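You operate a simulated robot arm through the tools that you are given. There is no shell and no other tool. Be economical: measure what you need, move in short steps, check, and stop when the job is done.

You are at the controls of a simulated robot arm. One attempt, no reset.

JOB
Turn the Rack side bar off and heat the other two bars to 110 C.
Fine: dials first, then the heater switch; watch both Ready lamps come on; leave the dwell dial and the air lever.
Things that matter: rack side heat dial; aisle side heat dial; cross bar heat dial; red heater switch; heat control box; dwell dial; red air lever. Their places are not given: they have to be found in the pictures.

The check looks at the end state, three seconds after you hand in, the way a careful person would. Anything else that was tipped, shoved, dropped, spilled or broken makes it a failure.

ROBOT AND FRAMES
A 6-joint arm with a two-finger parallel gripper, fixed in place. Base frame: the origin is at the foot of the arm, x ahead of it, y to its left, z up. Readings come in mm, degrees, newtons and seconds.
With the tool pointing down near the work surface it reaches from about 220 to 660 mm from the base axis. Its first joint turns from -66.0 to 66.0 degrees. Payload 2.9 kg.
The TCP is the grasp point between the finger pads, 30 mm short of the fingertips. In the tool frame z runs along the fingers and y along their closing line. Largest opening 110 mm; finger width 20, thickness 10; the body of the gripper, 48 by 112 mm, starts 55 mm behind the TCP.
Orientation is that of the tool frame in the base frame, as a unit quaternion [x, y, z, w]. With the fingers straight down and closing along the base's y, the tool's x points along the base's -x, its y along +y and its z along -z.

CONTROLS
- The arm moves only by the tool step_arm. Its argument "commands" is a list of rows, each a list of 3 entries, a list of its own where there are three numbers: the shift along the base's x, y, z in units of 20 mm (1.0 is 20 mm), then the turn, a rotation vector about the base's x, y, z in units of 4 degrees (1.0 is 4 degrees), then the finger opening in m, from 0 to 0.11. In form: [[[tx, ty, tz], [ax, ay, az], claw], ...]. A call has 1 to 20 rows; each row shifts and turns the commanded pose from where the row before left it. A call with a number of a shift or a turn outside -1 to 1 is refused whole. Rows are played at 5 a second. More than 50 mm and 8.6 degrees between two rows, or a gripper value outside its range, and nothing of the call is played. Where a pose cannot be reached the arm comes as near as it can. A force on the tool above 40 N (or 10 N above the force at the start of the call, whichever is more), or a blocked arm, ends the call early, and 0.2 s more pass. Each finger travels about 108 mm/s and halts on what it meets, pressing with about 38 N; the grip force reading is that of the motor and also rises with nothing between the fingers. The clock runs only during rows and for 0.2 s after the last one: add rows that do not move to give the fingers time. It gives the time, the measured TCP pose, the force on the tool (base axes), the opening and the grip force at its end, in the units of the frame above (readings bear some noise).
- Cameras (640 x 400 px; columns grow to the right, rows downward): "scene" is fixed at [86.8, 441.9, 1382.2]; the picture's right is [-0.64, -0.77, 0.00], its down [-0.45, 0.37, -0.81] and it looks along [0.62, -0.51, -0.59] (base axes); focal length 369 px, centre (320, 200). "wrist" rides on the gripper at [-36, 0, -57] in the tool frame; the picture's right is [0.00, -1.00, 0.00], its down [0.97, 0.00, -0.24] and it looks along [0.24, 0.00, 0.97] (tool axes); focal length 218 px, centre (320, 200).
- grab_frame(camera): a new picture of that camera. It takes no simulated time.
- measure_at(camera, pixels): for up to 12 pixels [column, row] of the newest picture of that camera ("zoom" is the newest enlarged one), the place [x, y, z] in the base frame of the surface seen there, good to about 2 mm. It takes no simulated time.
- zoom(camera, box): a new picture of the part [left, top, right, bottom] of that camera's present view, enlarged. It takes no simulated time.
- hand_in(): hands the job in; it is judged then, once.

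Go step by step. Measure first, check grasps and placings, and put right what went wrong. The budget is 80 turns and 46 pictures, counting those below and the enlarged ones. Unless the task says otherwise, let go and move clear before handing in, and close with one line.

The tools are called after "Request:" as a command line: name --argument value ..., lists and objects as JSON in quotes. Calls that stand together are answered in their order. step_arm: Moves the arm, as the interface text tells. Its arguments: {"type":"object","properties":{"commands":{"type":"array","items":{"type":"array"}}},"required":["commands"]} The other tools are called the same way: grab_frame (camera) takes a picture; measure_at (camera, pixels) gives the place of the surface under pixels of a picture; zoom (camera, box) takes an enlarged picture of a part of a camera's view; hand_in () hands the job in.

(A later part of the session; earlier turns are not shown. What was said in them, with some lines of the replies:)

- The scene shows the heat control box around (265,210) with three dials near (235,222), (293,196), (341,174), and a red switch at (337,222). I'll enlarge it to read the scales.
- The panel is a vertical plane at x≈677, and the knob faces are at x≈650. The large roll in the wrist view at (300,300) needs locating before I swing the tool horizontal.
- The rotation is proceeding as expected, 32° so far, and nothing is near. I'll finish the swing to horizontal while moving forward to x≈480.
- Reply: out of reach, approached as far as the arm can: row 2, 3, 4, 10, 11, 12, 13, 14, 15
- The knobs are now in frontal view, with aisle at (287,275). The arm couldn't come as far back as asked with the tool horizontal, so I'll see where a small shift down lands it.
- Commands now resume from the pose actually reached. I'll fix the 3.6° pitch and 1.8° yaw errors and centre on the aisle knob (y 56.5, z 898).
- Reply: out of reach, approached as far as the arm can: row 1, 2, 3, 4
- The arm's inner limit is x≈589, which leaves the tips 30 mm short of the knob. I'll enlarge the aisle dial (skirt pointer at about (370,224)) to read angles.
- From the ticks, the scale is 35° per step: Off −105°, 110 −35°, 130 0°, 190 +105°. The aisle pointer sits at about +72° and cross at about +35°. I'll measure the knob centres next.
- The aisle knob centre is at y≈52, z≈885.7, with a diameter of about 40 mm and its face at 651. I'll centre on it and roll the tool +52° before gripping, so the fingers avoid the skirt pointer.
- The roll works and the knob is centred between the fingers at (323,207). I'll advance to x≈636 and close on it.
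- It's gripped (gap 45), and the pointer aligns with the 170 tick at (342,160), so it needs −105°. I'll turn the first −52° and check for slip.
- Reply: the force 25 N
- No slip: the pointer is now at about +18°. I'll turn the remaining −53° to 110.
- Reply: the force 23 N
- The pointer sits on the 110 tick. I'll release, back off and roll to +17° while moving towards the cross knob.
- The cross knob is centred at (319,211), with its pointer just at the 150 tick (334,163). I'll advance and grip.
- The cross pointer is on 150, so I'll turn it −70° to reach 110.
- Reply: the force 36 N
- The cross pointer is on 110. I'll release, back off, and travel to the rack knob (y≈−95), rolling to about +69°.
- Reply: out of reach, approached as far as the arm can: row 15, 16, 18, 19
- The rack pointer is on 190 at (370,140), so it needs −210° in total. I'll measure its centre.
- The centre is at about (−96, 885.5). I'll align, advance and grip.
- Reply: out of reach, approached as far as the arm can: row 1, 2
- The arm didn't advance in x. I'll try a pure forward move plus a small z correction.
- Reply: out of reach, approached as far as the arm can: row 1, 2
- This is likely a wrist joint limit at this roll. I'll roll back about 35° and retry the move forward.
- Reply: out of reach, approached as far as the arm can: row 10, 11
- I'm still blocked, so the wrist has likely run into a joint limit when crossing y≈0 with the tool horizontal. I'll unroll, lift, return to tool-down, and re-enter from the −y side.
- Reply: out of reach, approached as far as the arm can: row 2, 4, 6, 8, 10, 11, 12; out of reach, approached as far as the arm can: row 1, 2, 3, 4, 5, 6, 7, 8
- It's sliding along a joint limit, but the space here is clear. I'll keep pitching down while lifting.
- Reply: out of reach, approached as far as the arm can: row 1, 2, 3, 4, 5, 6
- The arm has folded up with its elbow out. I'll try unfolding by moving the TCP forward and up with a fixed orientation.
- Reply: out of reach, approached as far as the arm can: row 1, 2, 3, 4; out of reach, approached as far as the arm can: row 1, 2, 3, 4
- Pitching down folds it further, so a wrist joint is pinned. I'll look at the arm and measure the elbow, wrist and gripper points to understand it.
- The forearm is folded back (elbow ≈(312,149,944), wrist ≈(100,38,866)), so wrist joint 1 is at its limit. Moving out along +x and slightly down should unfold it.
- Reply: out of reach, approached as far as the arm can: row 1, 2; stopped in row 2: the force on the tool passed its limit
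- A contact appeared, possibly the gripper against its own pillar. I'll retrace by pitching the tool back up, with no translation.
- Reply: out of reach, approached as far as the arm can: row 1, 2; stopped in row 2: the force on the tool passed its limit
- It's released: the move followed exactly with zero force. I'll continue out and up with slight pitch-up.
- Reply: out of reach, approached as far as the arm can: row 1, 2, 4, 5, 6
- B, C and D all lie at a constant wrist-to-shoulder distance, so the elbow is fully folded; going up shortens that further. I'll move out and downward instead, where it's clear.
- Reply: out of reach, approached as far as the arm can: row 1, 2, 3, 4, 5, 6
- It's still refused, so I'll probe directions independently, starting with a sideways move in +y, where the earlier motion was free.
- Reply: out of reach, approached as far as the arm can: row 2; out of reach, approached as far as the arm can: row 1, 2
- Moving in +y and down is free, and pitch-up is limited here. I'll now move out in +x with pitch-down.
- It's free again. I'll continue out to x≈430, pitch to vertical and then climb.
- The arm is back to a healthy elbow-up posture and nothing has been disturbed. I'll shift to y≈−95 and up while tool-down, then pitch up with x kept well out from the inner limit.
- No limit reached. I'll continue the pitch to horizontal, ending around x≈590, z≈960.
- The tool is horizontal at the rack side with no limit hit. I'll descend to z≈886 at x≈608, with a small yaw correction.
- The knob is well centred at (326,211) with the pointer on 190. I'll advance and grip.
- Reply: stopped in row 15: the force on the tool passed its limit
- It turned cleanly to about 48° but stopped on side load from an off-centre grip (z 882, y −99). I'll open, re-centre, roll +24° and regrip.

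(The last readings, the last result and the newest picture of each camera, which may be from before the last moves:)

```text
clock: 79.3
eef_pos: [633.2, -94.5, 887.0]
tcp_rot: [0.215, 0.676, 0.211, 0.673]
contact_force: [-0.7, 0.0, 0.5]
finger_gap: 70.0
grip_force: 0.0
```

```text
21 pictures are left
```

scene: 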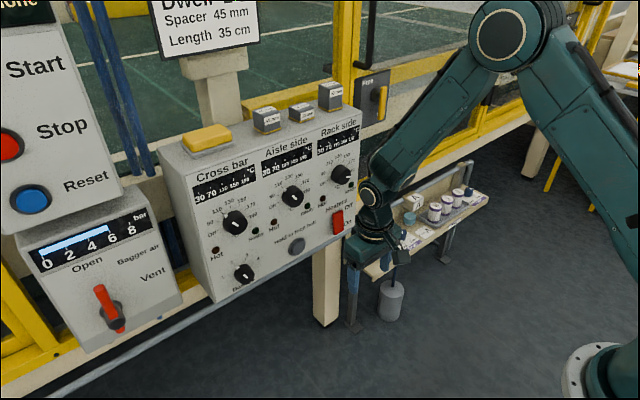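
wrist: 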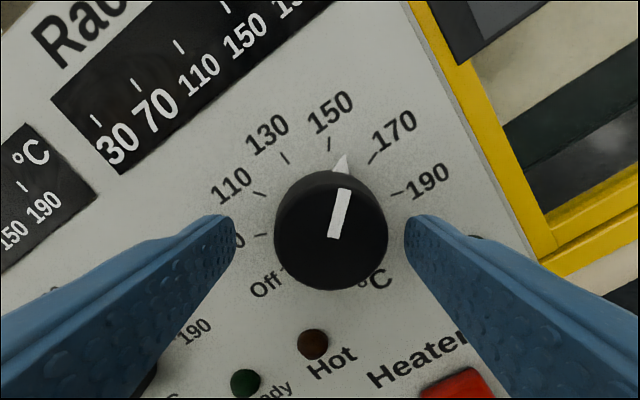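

The knob is about 4 mm right of finger centre (331 vs 320). I'll correct, grip and turn.

Request:
step_arm --commands '[[[0, -0.15, -0.1], [0, 0, 0], 0.07], [[0, 0, 0], [0, 0, 0], 0.05], [[0, 0, 0], [0, 0, 0], 0.038], [[0, 0, 0], [0, 0, 0], 0.038], [[0, 0, 0], [-1, 0, 0], 0.038], [[0, 0, 0], [-1, 0, 0], 0.038], [[0, 0, 0], [-1, 0, 0], 0.038], [[0, 0, 0], [-1, 0, 0], 0.038], [[0, 0, 0], [-1, 0, 0], 0.038], [[0, 0, 0], [-1, 0, 0], 0.038], [[0, 0, 0], [-1, 0, 0], 0.038], [[0, 0, 0], [-1, 0, 0], 0.038], [[0, 0, 0], [-1, 0, 0], 0.038], [[0, 0, 0], [-1, 0, 0], 0.038], [[0, 0, 0], [-1, 0, 0], 0.038], [[0, 0, 0], [-1, 0, 0], 0.038], [[0, 0, 0], [0, 0, 0], 0.038]]'

Request:
step_arm --commands '[[[0, 0, 0], [-1, 0, 0], 0.038], [[0, 0, 0], [-1, 0, 0], 0.038], [[0, 0, 0], [-1, 0, 0], 0.038], [[0, 0, 0], [-1, 0, 0], 0.038], [[0, 0, 0], [-1, 0, 0], 0.038], [[0, 0, 0], [-1, 0, 0], 0.038], [[0, 0, 0], [-1, 0, 0], 0.038], [[0, 0, 0], [-1, 0, 0], 0.038], [[0, 0, 0], [-1, 0, 0], 0.038], [[0, 0, 0], [-1, 0, 0], 0.038], [[0, 0, 0], [-1, 0, 0], 0.038], [[0, 0, 0], [-1, 0, 0], 0.038], [[0, 0, 0], [0, 0, 0], 0.038]]'

Request:
grab_frame --camera "wrist"

```text
clock: 82.9
eef_pos: [633.2, -100.1, 884.0]
tcp_rot: [-0.078, 0.703, -0.084, 0.702]
contact_force: [-3.6, -6.7, 1.8]
finger_gap: 44.9
grip_force: 45.2
```

```text
clock: 85.7
eef_pos: [632.3, -100.2, 883.9]
tcp_rot: [-0.357, 0.609, -0.362, 0.609]
contact_force: [7.0, -17.2, 1.3]
finger_gap: 44.8
grip_force: 44.8
```

```text
20 pictures are left
```

wrist: 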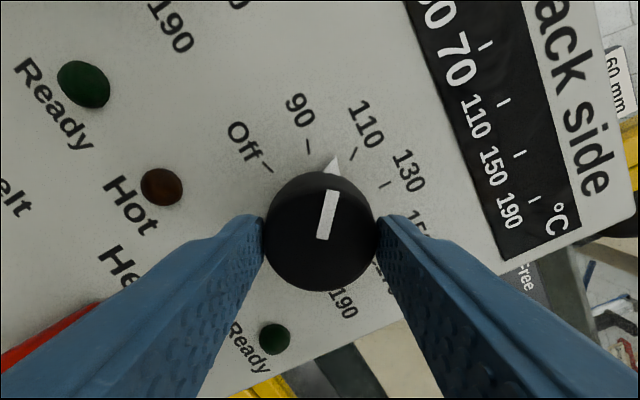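

The pointer is now between 90 and 110 (≈ −50°), with 55° left to Off. I'll open, roll back +56° and check centring.

Request:
step_arm --commands '[[[0, 0, 0], [0, 0, 0], 0.06], [[0, 0, 0], [0, 0, 0], 0.075], [[0, 0, 0], [1, 0, 0], 0.075], [[0, 0, 0], [1, 0, 0], 0.075], [[0, 0, 0], [1, 0, 0], 0.075], [[0, 0, 0], [1, 0, 0], 0.075], [[0, 0, 0], [1, 0, 0], 0.075], [[0, 0, 0], [1, 0, 0], 0.075], [[0, 0, 0], [1, 0, 0], 0.075], [[0, 0, 0], [1, 0, 0], 0.075], [[0, 0, 0], [1, 0, 0], 0.075], [[0, 0, 0], [1, 0, 0], 0.075], [[0, 0, 0], [1, 0, 0], 0.075], [[0, 0, 0], [1, 0, 0], 0.075], [[0, 0, 0], [1, 0, 0], 0.075], [[0, 0, 0], [1, 0, 0], 0.075], [[0, 0, 0], [0, 0, 0], 0.075]]'

Request:
grab_frame --camera "wrist"

```text
clock: 89.3
eef_pos: [632.8, -99.7, 884.4]
tcp_rot: [-0.029, 0.707, -0.032, 0.706]
contact_force: [-0.2, 0.4, 0.6]
finger_gap: 75.0
grip_force: 0.0
```

```text
19 pictures are left
```

wrist: 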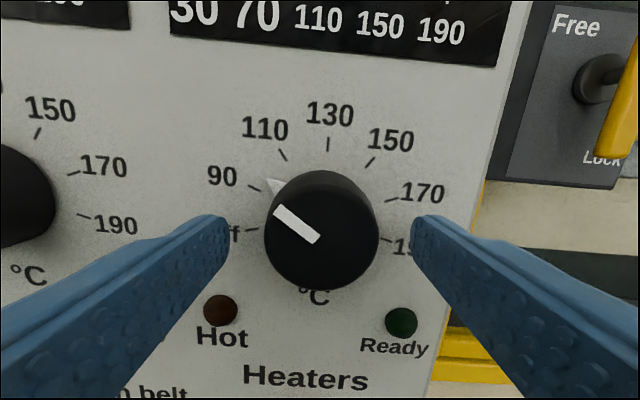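

The knob is centred (321). I'll grip and turn −48°, then check against the Off tick.

Request:
step_arm --commands '[[[0, 0, 0], [0, 0, 0], 0.055], [[0, 0, 0], [0, 0, 0], 0.038], [[0, 0, 0], [0, 0, 0], 0.038], [[0, 0, 0], [-1, 0, 0], 0.038], [[0, 0, 0], [-1, 0, 0], 0.038], [[0, 0, 0], [-1, 0, 0], 0.038], [[0, 0, 0], [-1, 0, 0], 0.038], [[0, 0, 0], [-1, 0, 0], 0.038], [[0, 0, 0], [-1, 0, 0], 0.038], [[0, 0, 0], [-1, 0, 0], 0.038], [[0, 0, 0], [-1, 0, 0], 0.038], [[0, 0, 0], [-1, 0, 0], 0.038], [[0, 0, 0], [-1, 0, 0], 0.038], [[0, 0, 0], [-1, 0, 0], 0.038], [[0, 0, 0], [-1, 0, 0], 0.038], [[0, 0, 0], [0, 0, 0], 0.038]]'

Request:
zoom --camera "wrist" --box '[200, 80, 440, 320]'

```text
clock: 92.7
eef_pos: [633.8, -100.8, 884.0]
tcp_rot: [-0.311, 0.633, -0.319, 0.633]
contact_force: [-10.3, -16.7, 4.8]
finger_gap: 43.7
grip_force: 44.6
```

```text
1.67 times, centred on (320, 200) of wrist
```

zoom: 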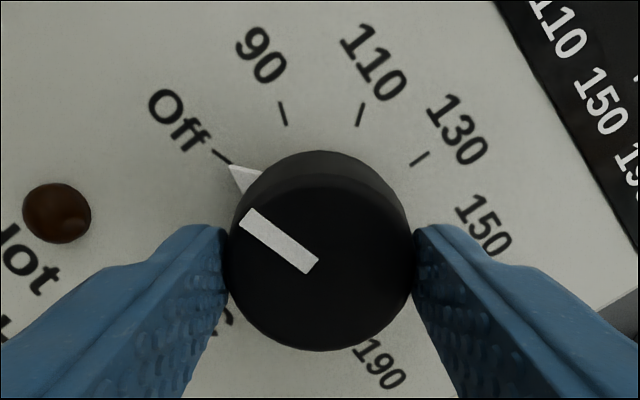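

The rack pointer is on the Off tick (230,165). I'll release, back off a little and check all the dials in the scene view.

Request:
step_arm --commands '[[[0, 0, 0], [0, 0, 0], 0.055], [[0, 0, 0], [0, 0, 0], 0.075], [[0, 0, 0], [0, 0, 0], 0.075], [[-0.5, 0, 0], [0, 0, 0], 0.075], [[-0.5, 0, 0], [0, 0, 0], 0.075], [[-0.2, 0, 0], [0, 0, 0], 0.075], [[0, 0, 0], [0, 0, 0], 0.075]]'

Request:
grab_frame --camera "wrist"

Request:
zoom --camera "scene" --box '[180, 130, 380, 300]'

```text
clock: 94.3
eef_pos: [608.5, -99.7, 883.2]
tcp_rot: [-0.315, 0.632, -0.317, 0.633]
contact_force: [-0.6, 0.1, 0.4]
finger_gap: 74.9
grip_force: 0.0
```

```text
17 pictures are left
```

wrist: 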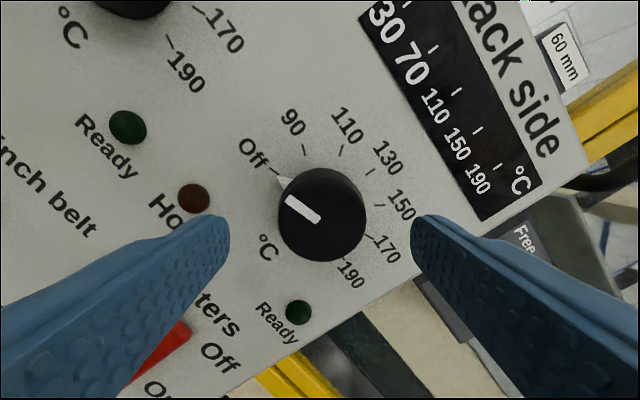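

```text
2.35 times, centred on (280, 215) of scene
```

zoom: 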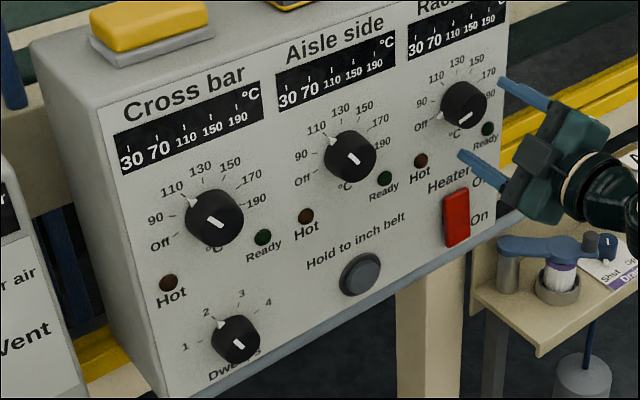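

All three pointers are right: cross 110, aisle 110, rack Off. Next is the red rocker; I'll unroll, close the fingers, pitch down 30° and look at it.

Request:
step_arm --commands '[[[0, 0, 0], [1, 0, 0], 0.03], [[0, 0, 0], [1, 0, 0], 0.0], [[0, 0, 0], [1, 0, 0], 0.0], [[0, 0, 0], [1, 0, 0], 0.0], [[0, 0, 0], [1, 0, 0], 0.0], [[0, 0, 0], [1, 0, 0], 0.0], [[0, 0, 0], [1, 0, 0], 0.0], [[0, 0, 0], [1, 0, 0], 0.0], [[0, 0, 0], [1, 0, 0], 0.0], [[0, 0, 0], [1, 0, 0], 0.0], [[0, 0, 0], [1, 0, 0], 0.0], [[0, 0, 0], [1, 0, 0], 0.0], [[0, 0, 0], [1, 0, 0], 0.0], [[0, 0, 0], [0.3, 0, 0], 0.0]]'

Request:
step_arm --commands '[[[-0.2, 0, 0], [0, 1, 0], 0.0], [[-0.2, 0, -0.2], [0, 1, 0], 0.0], [[-0.2, 0, -0.2], [0, 1, 0], 0.0], [[-0.2, 0, -0.2], [0, 1, 0], 0.0], [[-0.2, 0, -0.2], [0, 1, 0], 0.0], [[-0.2, 0, -0.4], [0, 1, 0], 0.0], [[0, 0, -0.4], [0, 0.5, 0], 0.0], [[0, 0, -0.5], [0, 0, 0], 0.0], [[0, 0, -0.5], [0, 0, 0], 0.0]]'

Request:
grab_frame --camera "wrist"

```text
clock: 97.3
eef_pos: [609.1, -99.4, 884.3]
tcp_rot: [0.003, 0.708, 0.0, 0.706]
contact_force: [0.5, 0.3, 0.6]
finger_gap: 0.0
grip_force: 37.8
```

```text
clock: 99.3
eef_pos: [584.9, -100.3, 830.4]
tcp_rot: [0.004, 0.848, -0.002, 0.53]
contact_force: [-1.0, -0.1, -0.9]
finger_gap: 0.1
grip_force: 36.6
```

```text
15 pictures are left
```

wrist: 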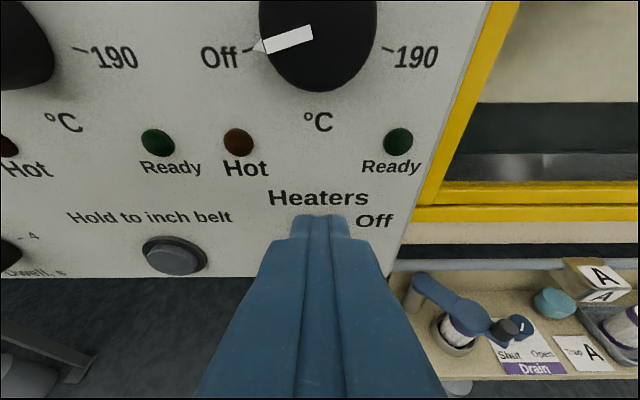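

The closed fingers hide the switch from the wrist camera. I'll enlarge it in the scene view and measure it.

Request:
zoom --camera "scene" --box '[300, 190, 380, 240]'

```text
8.00 times, centred on (340, 215) of scene
```

zoom: 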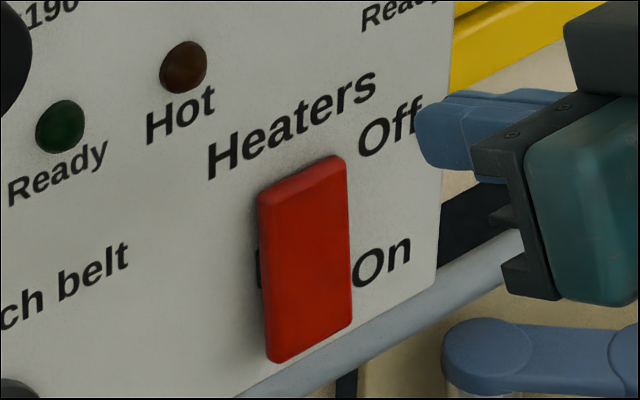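

Request:
measure_at --camera "zoom" --pixels '[[275, 215], [335, 190], [305, 205], [308, 250], [310, 300], [280, 335], [340, 310], [270, 355], [345, 325], [262, 195], [340, 160], [345, 240]]'

```text
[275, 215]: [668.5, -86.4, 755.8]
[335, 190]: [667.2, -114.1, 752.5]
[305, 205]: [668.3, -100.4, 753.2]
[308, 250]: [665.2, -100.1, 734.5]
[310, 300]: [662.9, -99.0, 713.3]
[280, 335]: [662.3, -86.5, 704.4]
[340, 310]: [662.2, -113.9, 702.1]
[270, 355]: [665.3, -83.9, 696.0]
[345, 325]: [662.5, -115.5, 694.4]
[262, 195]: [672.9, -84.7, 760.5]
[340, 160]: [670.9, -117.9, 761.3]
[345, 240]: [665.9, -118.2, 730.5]
```

The rocker spans y −118..−84 and z 696..763, with the bottom sticking out (662), so it's Off. I'll check the tube below the box, then move to a stand-off in front of the lower half.

Request:
measure_at --camera "zoom" --pixels '[[400, 320], [480, 270], [280, 385], [480, 350], [390, 285]]'

Request:
step_arm --commands '[[[0, 0, -0.8], [0, 0, 0], 0.0], [[0, 0, -0.8], [0, 0, 0], 0.0], [[0, 0, -0.8], [0, 0, 0], 0.0], [[0, 0, -0.8], [0, 0, 0], 0.0], [[0, 0, -0.8], [0, 0, 0], 0.0], [[0, 0, -0.8], [0, 0, 0], 0.0], [[0.5, 0, -0.8], [0, 0, 0], 0.0], [[0.5, 0, 0], [0, 0, 0], 0.0], [[0.3, 0, 0], [0, 0, 0], 0.0], [[0, 0, 0], [0, 0, 0], 0.0]]'

Request:
zoom --camera "scene" --box '[290, 180, 390, 260]'

```text
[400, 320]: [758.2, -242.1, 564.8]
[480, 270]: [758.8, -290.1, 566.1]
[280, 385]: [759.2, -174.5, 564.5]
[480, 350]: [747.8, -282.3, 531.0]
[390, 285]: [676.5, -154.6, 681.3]
```

```text
clock: 101.5
eef_pos: [611.0, -99.1, 718.7]
tcp_rot: [0.003, 0.849, -0.002, 0.528]
contact_force: [0.4, -0.5, 0.5]
finger_gap: 0.0
grip_force: 37.4
```

```text
5.00 times, centred on (340, 220) of scene
```

zoom: 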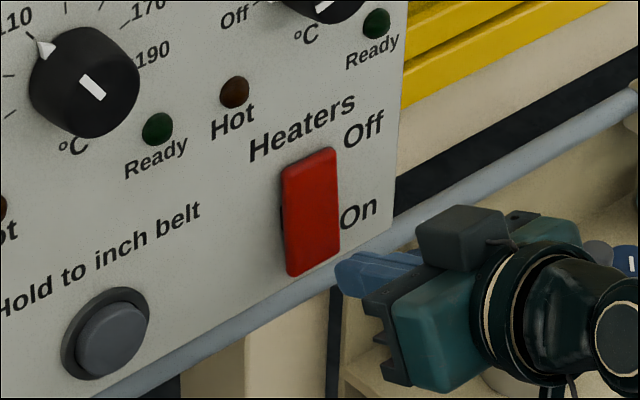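

The tip is in front of the lower half with clear space around it. I'll press forward in small steps.

Request:
step_arm --commands '[[[0.4, 0, -0.25], [0, 0, 0], 0.0], [[0.4, 0, 0], [0, 0, 0], 0.0], [[0.2, 0, 0], [0, 0, 0], 0.0], [[0.15, 0, 0], [0, 0, 0], 0.0], [[0.15, 0, 0], [0, 0, 0], 0.0], [[0.15, 0, 0], [0, 0, 0], 0.0], [[0.1, 0, 0], [0, 0, 0], 0.0]]'

Request:
zoom --camera "scene" --box '[180, 150, 380, 275]'

```text
clock: 102.9
eef_pos: [636.6, -99.6, 710.2]
tcp_rot: [0.004, 0.852, -0.001, 0.524]
contact_force: [-8.7, 0.2, 2.4]
finger_gap: 0.3
grip_force: 37.5
stopped in row 7: the force on the tool passed its limit (the readings are from after the stop); the commanded pose is now the measured one
```

```text
3.20 times, centred on (280, 212) of scene
```

zoom: 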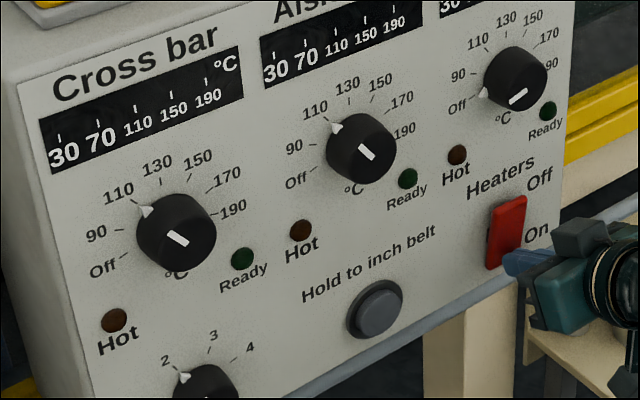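

The press met the stop and the rocker looks flipped. I'll back off, wait and check.

Request:
step_arm --commands '[[[-0.7, 0, 0], [0, 0, 0], 0.0], [[-0.7, 0, 0], [0, 0, 0], 0.0], [[-0.7, 0, 0], [0, 0, 0], 0.0], [[0, 0, 0], [0, 0, 0], 0.0], [[0, 0, 0], [0, 0, 0], 0.0], [[0, 0, 0], [0, 0, 0], 0.0]]'

Request:
zoom --camera "scene" --box '[180, 110, 380, 285]'

Request:
measure_at --camera "scene" --pixels '[[338.1, 215.6], [338.5, 221], [338.8, 227.5], [338, 213]]'

```text
clock: 104.3
eef_pos: [595.3, -100.9, 712.0]
tcp_rot: [0.004, 0.851, -0.002, 0.525]
contact_force: [0.7, -0.6, -0.9]
finger_gap: 0.0
grip_force: 37.4
```

```text
2.29 times, centred on (280, 198) of scene
```

zoom: 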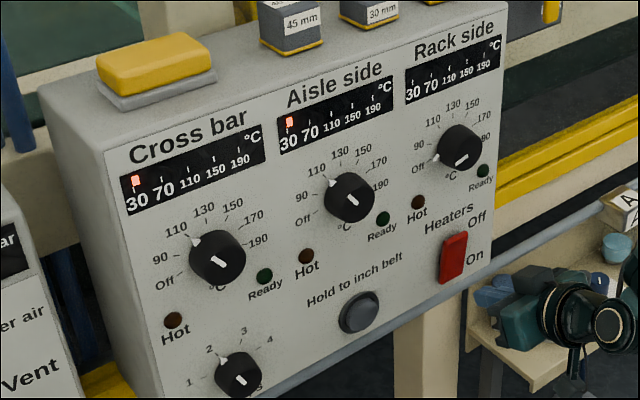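

```text
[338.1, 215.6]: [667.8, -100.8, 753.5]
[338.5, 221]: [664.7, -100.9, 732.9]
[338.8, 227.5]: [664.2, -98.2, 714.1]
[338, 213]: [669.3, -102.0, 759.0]
```

The heaters are on: red bars have appeared on the Cross and Aisle displays and the Rack display is dark. I'll retreat a little and wait for the Ready lamps.

Request:
step_arm --commands '[[[-0.5, 0, 0], [0, 0.5, 0], 0.03], [[-0.5, 0, 0], [0, 0.5, 0], 0.03], [[-0.5, 0, 0], [0, 0.5, 0], 0.03], [[-0.5, 0, 0], [0, 0.5, 0], 0.03], [[0, 0, 0], [0, 0, 0], 0.03], [[0, 0, 0], [0, 0, 0], 0.03], [[0, 0, 0], [0, 0, 0], 0.03], [[0, 0, 0], [0, 0, 0], 0.03], [[0, 0, 0], [0, 0, 0], 0.03], [[0, 0, 0], [0, 0, 0], 0.03], [[0, 0, 0], [0, 0, 0], 0.03], [[0, 0, 0], [0, 0, 0], 0.03], [[0, 0, 0], [0, 0, 0], 0.03], [[0, 0, 0], [0, 0, 0], 0.03], [[0, 0, 0], [0, 0, 0], 0.03], [[0, 0, 0], [0, 0, 0], 0.03], [[0, 0, 0], [0, 0, 0], 0.03], [[0, 0, 0], [0, 0, 0], 0.03], [[0, 0, 0], [0, 0, 0], 0.03], [[0, 0, 0], [0, 0, 0], 0.03]]'

Request:
step_arm --commands '[[[0, 0, 0], [0, 0, 0], 0.03], [[0, 0, 0], [0, 0, 0], 0.03], [[0, 0, 0], [0, 0, 0], 0.03], [[0, 0, 0], [0, 0, 0], 0.03], [[0, 0, 0], [0, 0, 0], 0.03], [[0, 0, 0], [0, 0, 0], 0.03], [[0, 0, 0], [0, 0, 0], 0.03], [[0, 0, 0], [0, 0, 0], 0.03], [[0, 0, 0], [0, 0, 0], 0.03], [[0, 0, 0], [0, 0, 0], 0.03], [[0, 0, 0], [0, 0, 0], 0.03], [[0, 0, 0], [0, 0, 0], 0.03], [[0, 0, 0], [0, 0, 0], 0.03], [[0, 0, 0], [0, 0, 0], 0.03], [[0, 0, 0], [0, 0, 0], 0.03], [[0, 0, 0], [0, 0, 0], 0.03], [[0, 0, 0], [0, 0, 0], 0.03], [[0, 0, 0], [0, 0, 0], 0.03], [[0, 0, 0], [0, 0, 0], 0.03], [[0, 0, 0], [0, 0, 0], 0.03]]'

Request:
zoom --camera "scene" --box '[180, 110, 380, 285]'

```text
clock: 108.5
eef_pos: [555.2, -101.0, 712.4]
tcp_rot: [0.004, 0.886, -0.003, 0.464]
contact_force: [-0.6, 0.7, 0.5]
finger_gap: 29.9
grip_force: 0.0
```

```text
clock: 112.7
eef_pos: [554.8, -100.4, 712.7]
tcp_rot: [0.003, 0.886, -0.002, 0.464]
contact_force: [0.4, 0.4, -0.5]
finger_gap: 30.0
grip_force: 0.1
```

```text
2.29 times, centred on (280, 198) of scene
```

zoom: 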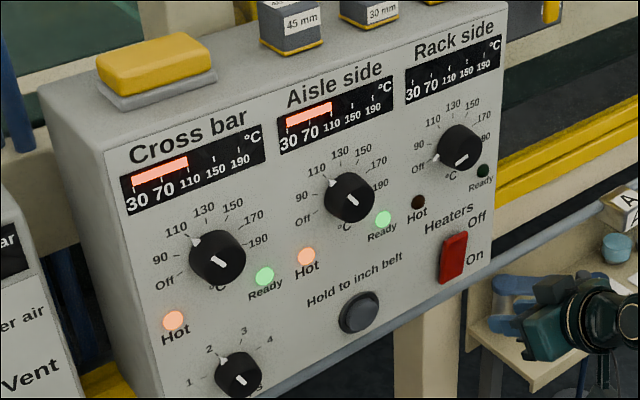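

Both Ready lamps (Cross at (264,275), Aisle at (383,219)) and both Hot lamps are lit, and Rack is dark. I'll wait a few seconds more to confirm it's stable and check the bars up close.

Request:
step_arm --commands '[[[0, 0, 0], [0, 0, 0], 0.03], [[0, 0, 0], [0, 0, 0], 0.03], [[0, 0, 0], [0, 0, 0], 0.03], [[0, 0, 0], [0, 0, 0], 0.03], [[0, 0, 0], [0, 0, 0], 0.03], [[0, 0, 0], [0, 0, 0], 0.03], [[0, 0, 0], [0, 0, 0], 0.03], [[0, 0, 0], [0, 0, 0], 0.03], [[0, 0, 0], [0, 0, 0], 0.03], [[0, 0, 0], [0, 0, 0], 0.03], [[0, 0, 0], [0, 0, 0], 0.03], [[0, 0, 0], [0, 0, 0], 0.03], [[0, 0, 0], [0, 0, 0], 0.03], [[0, 0, 0], [0, 0, 0], 0.03], [[0, 0, 0], [0, 0, 0], 0.03], [[0, 0, 0], [0, 0, 0], 0.03], [[0, 0, 0], [0, 0, 0], 0.03], [[0, 0, 0], [0, 0, 0], 0.03], [[0, 0, 0], [0, 0, 0], 0.03], [[0, 0, 0], [0, 0, 0], 0.03]]'

Request:
zoom --camera "scene" --box '[210, 130, 320, 240]'

Request:
grab_frame --camera "scene"

```text
clock: 116.9
eef_pos: [555.4, -100.9, 711.4]
tcp_rot: [0.004, 0.886, -0.002, 0.464]
contact_force: [-0.2, 0.0, -0.2]
finger_gap: 30.1
grip_force: 0.2
```

```text
3.64 times, centred on (265, 185) of scene
```

zoom: 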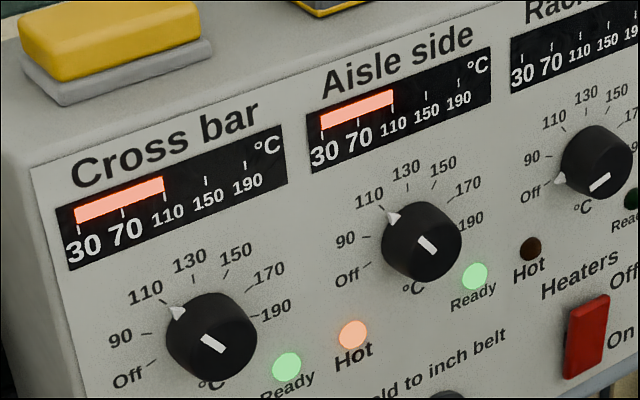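

```text
8 pictures are left
```

scene: 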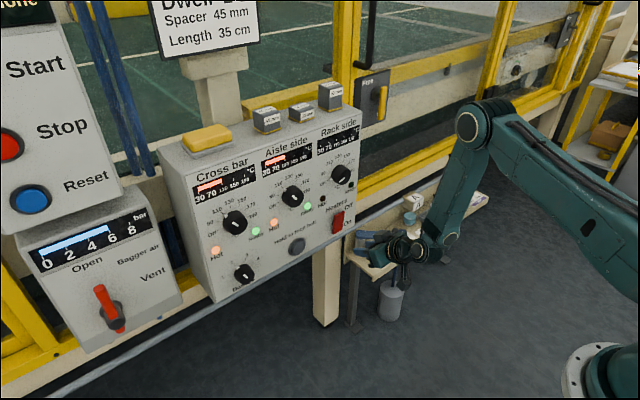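

Both bars are steady at the 110 mark with their Ready lamps lit, Rack is Off and dark, and the dwell dial, air lever and surroundings look unchanged. The gripper is clear, so I'm handing in.

Request:
hand_in

```text
The job is handed in.
```

The job is handed in: the Rack side bar is off, and the Cross bar and Aisle side bar are heated to 110 °C with both Ready lamps on; the dwell dial and air lever were left alone.
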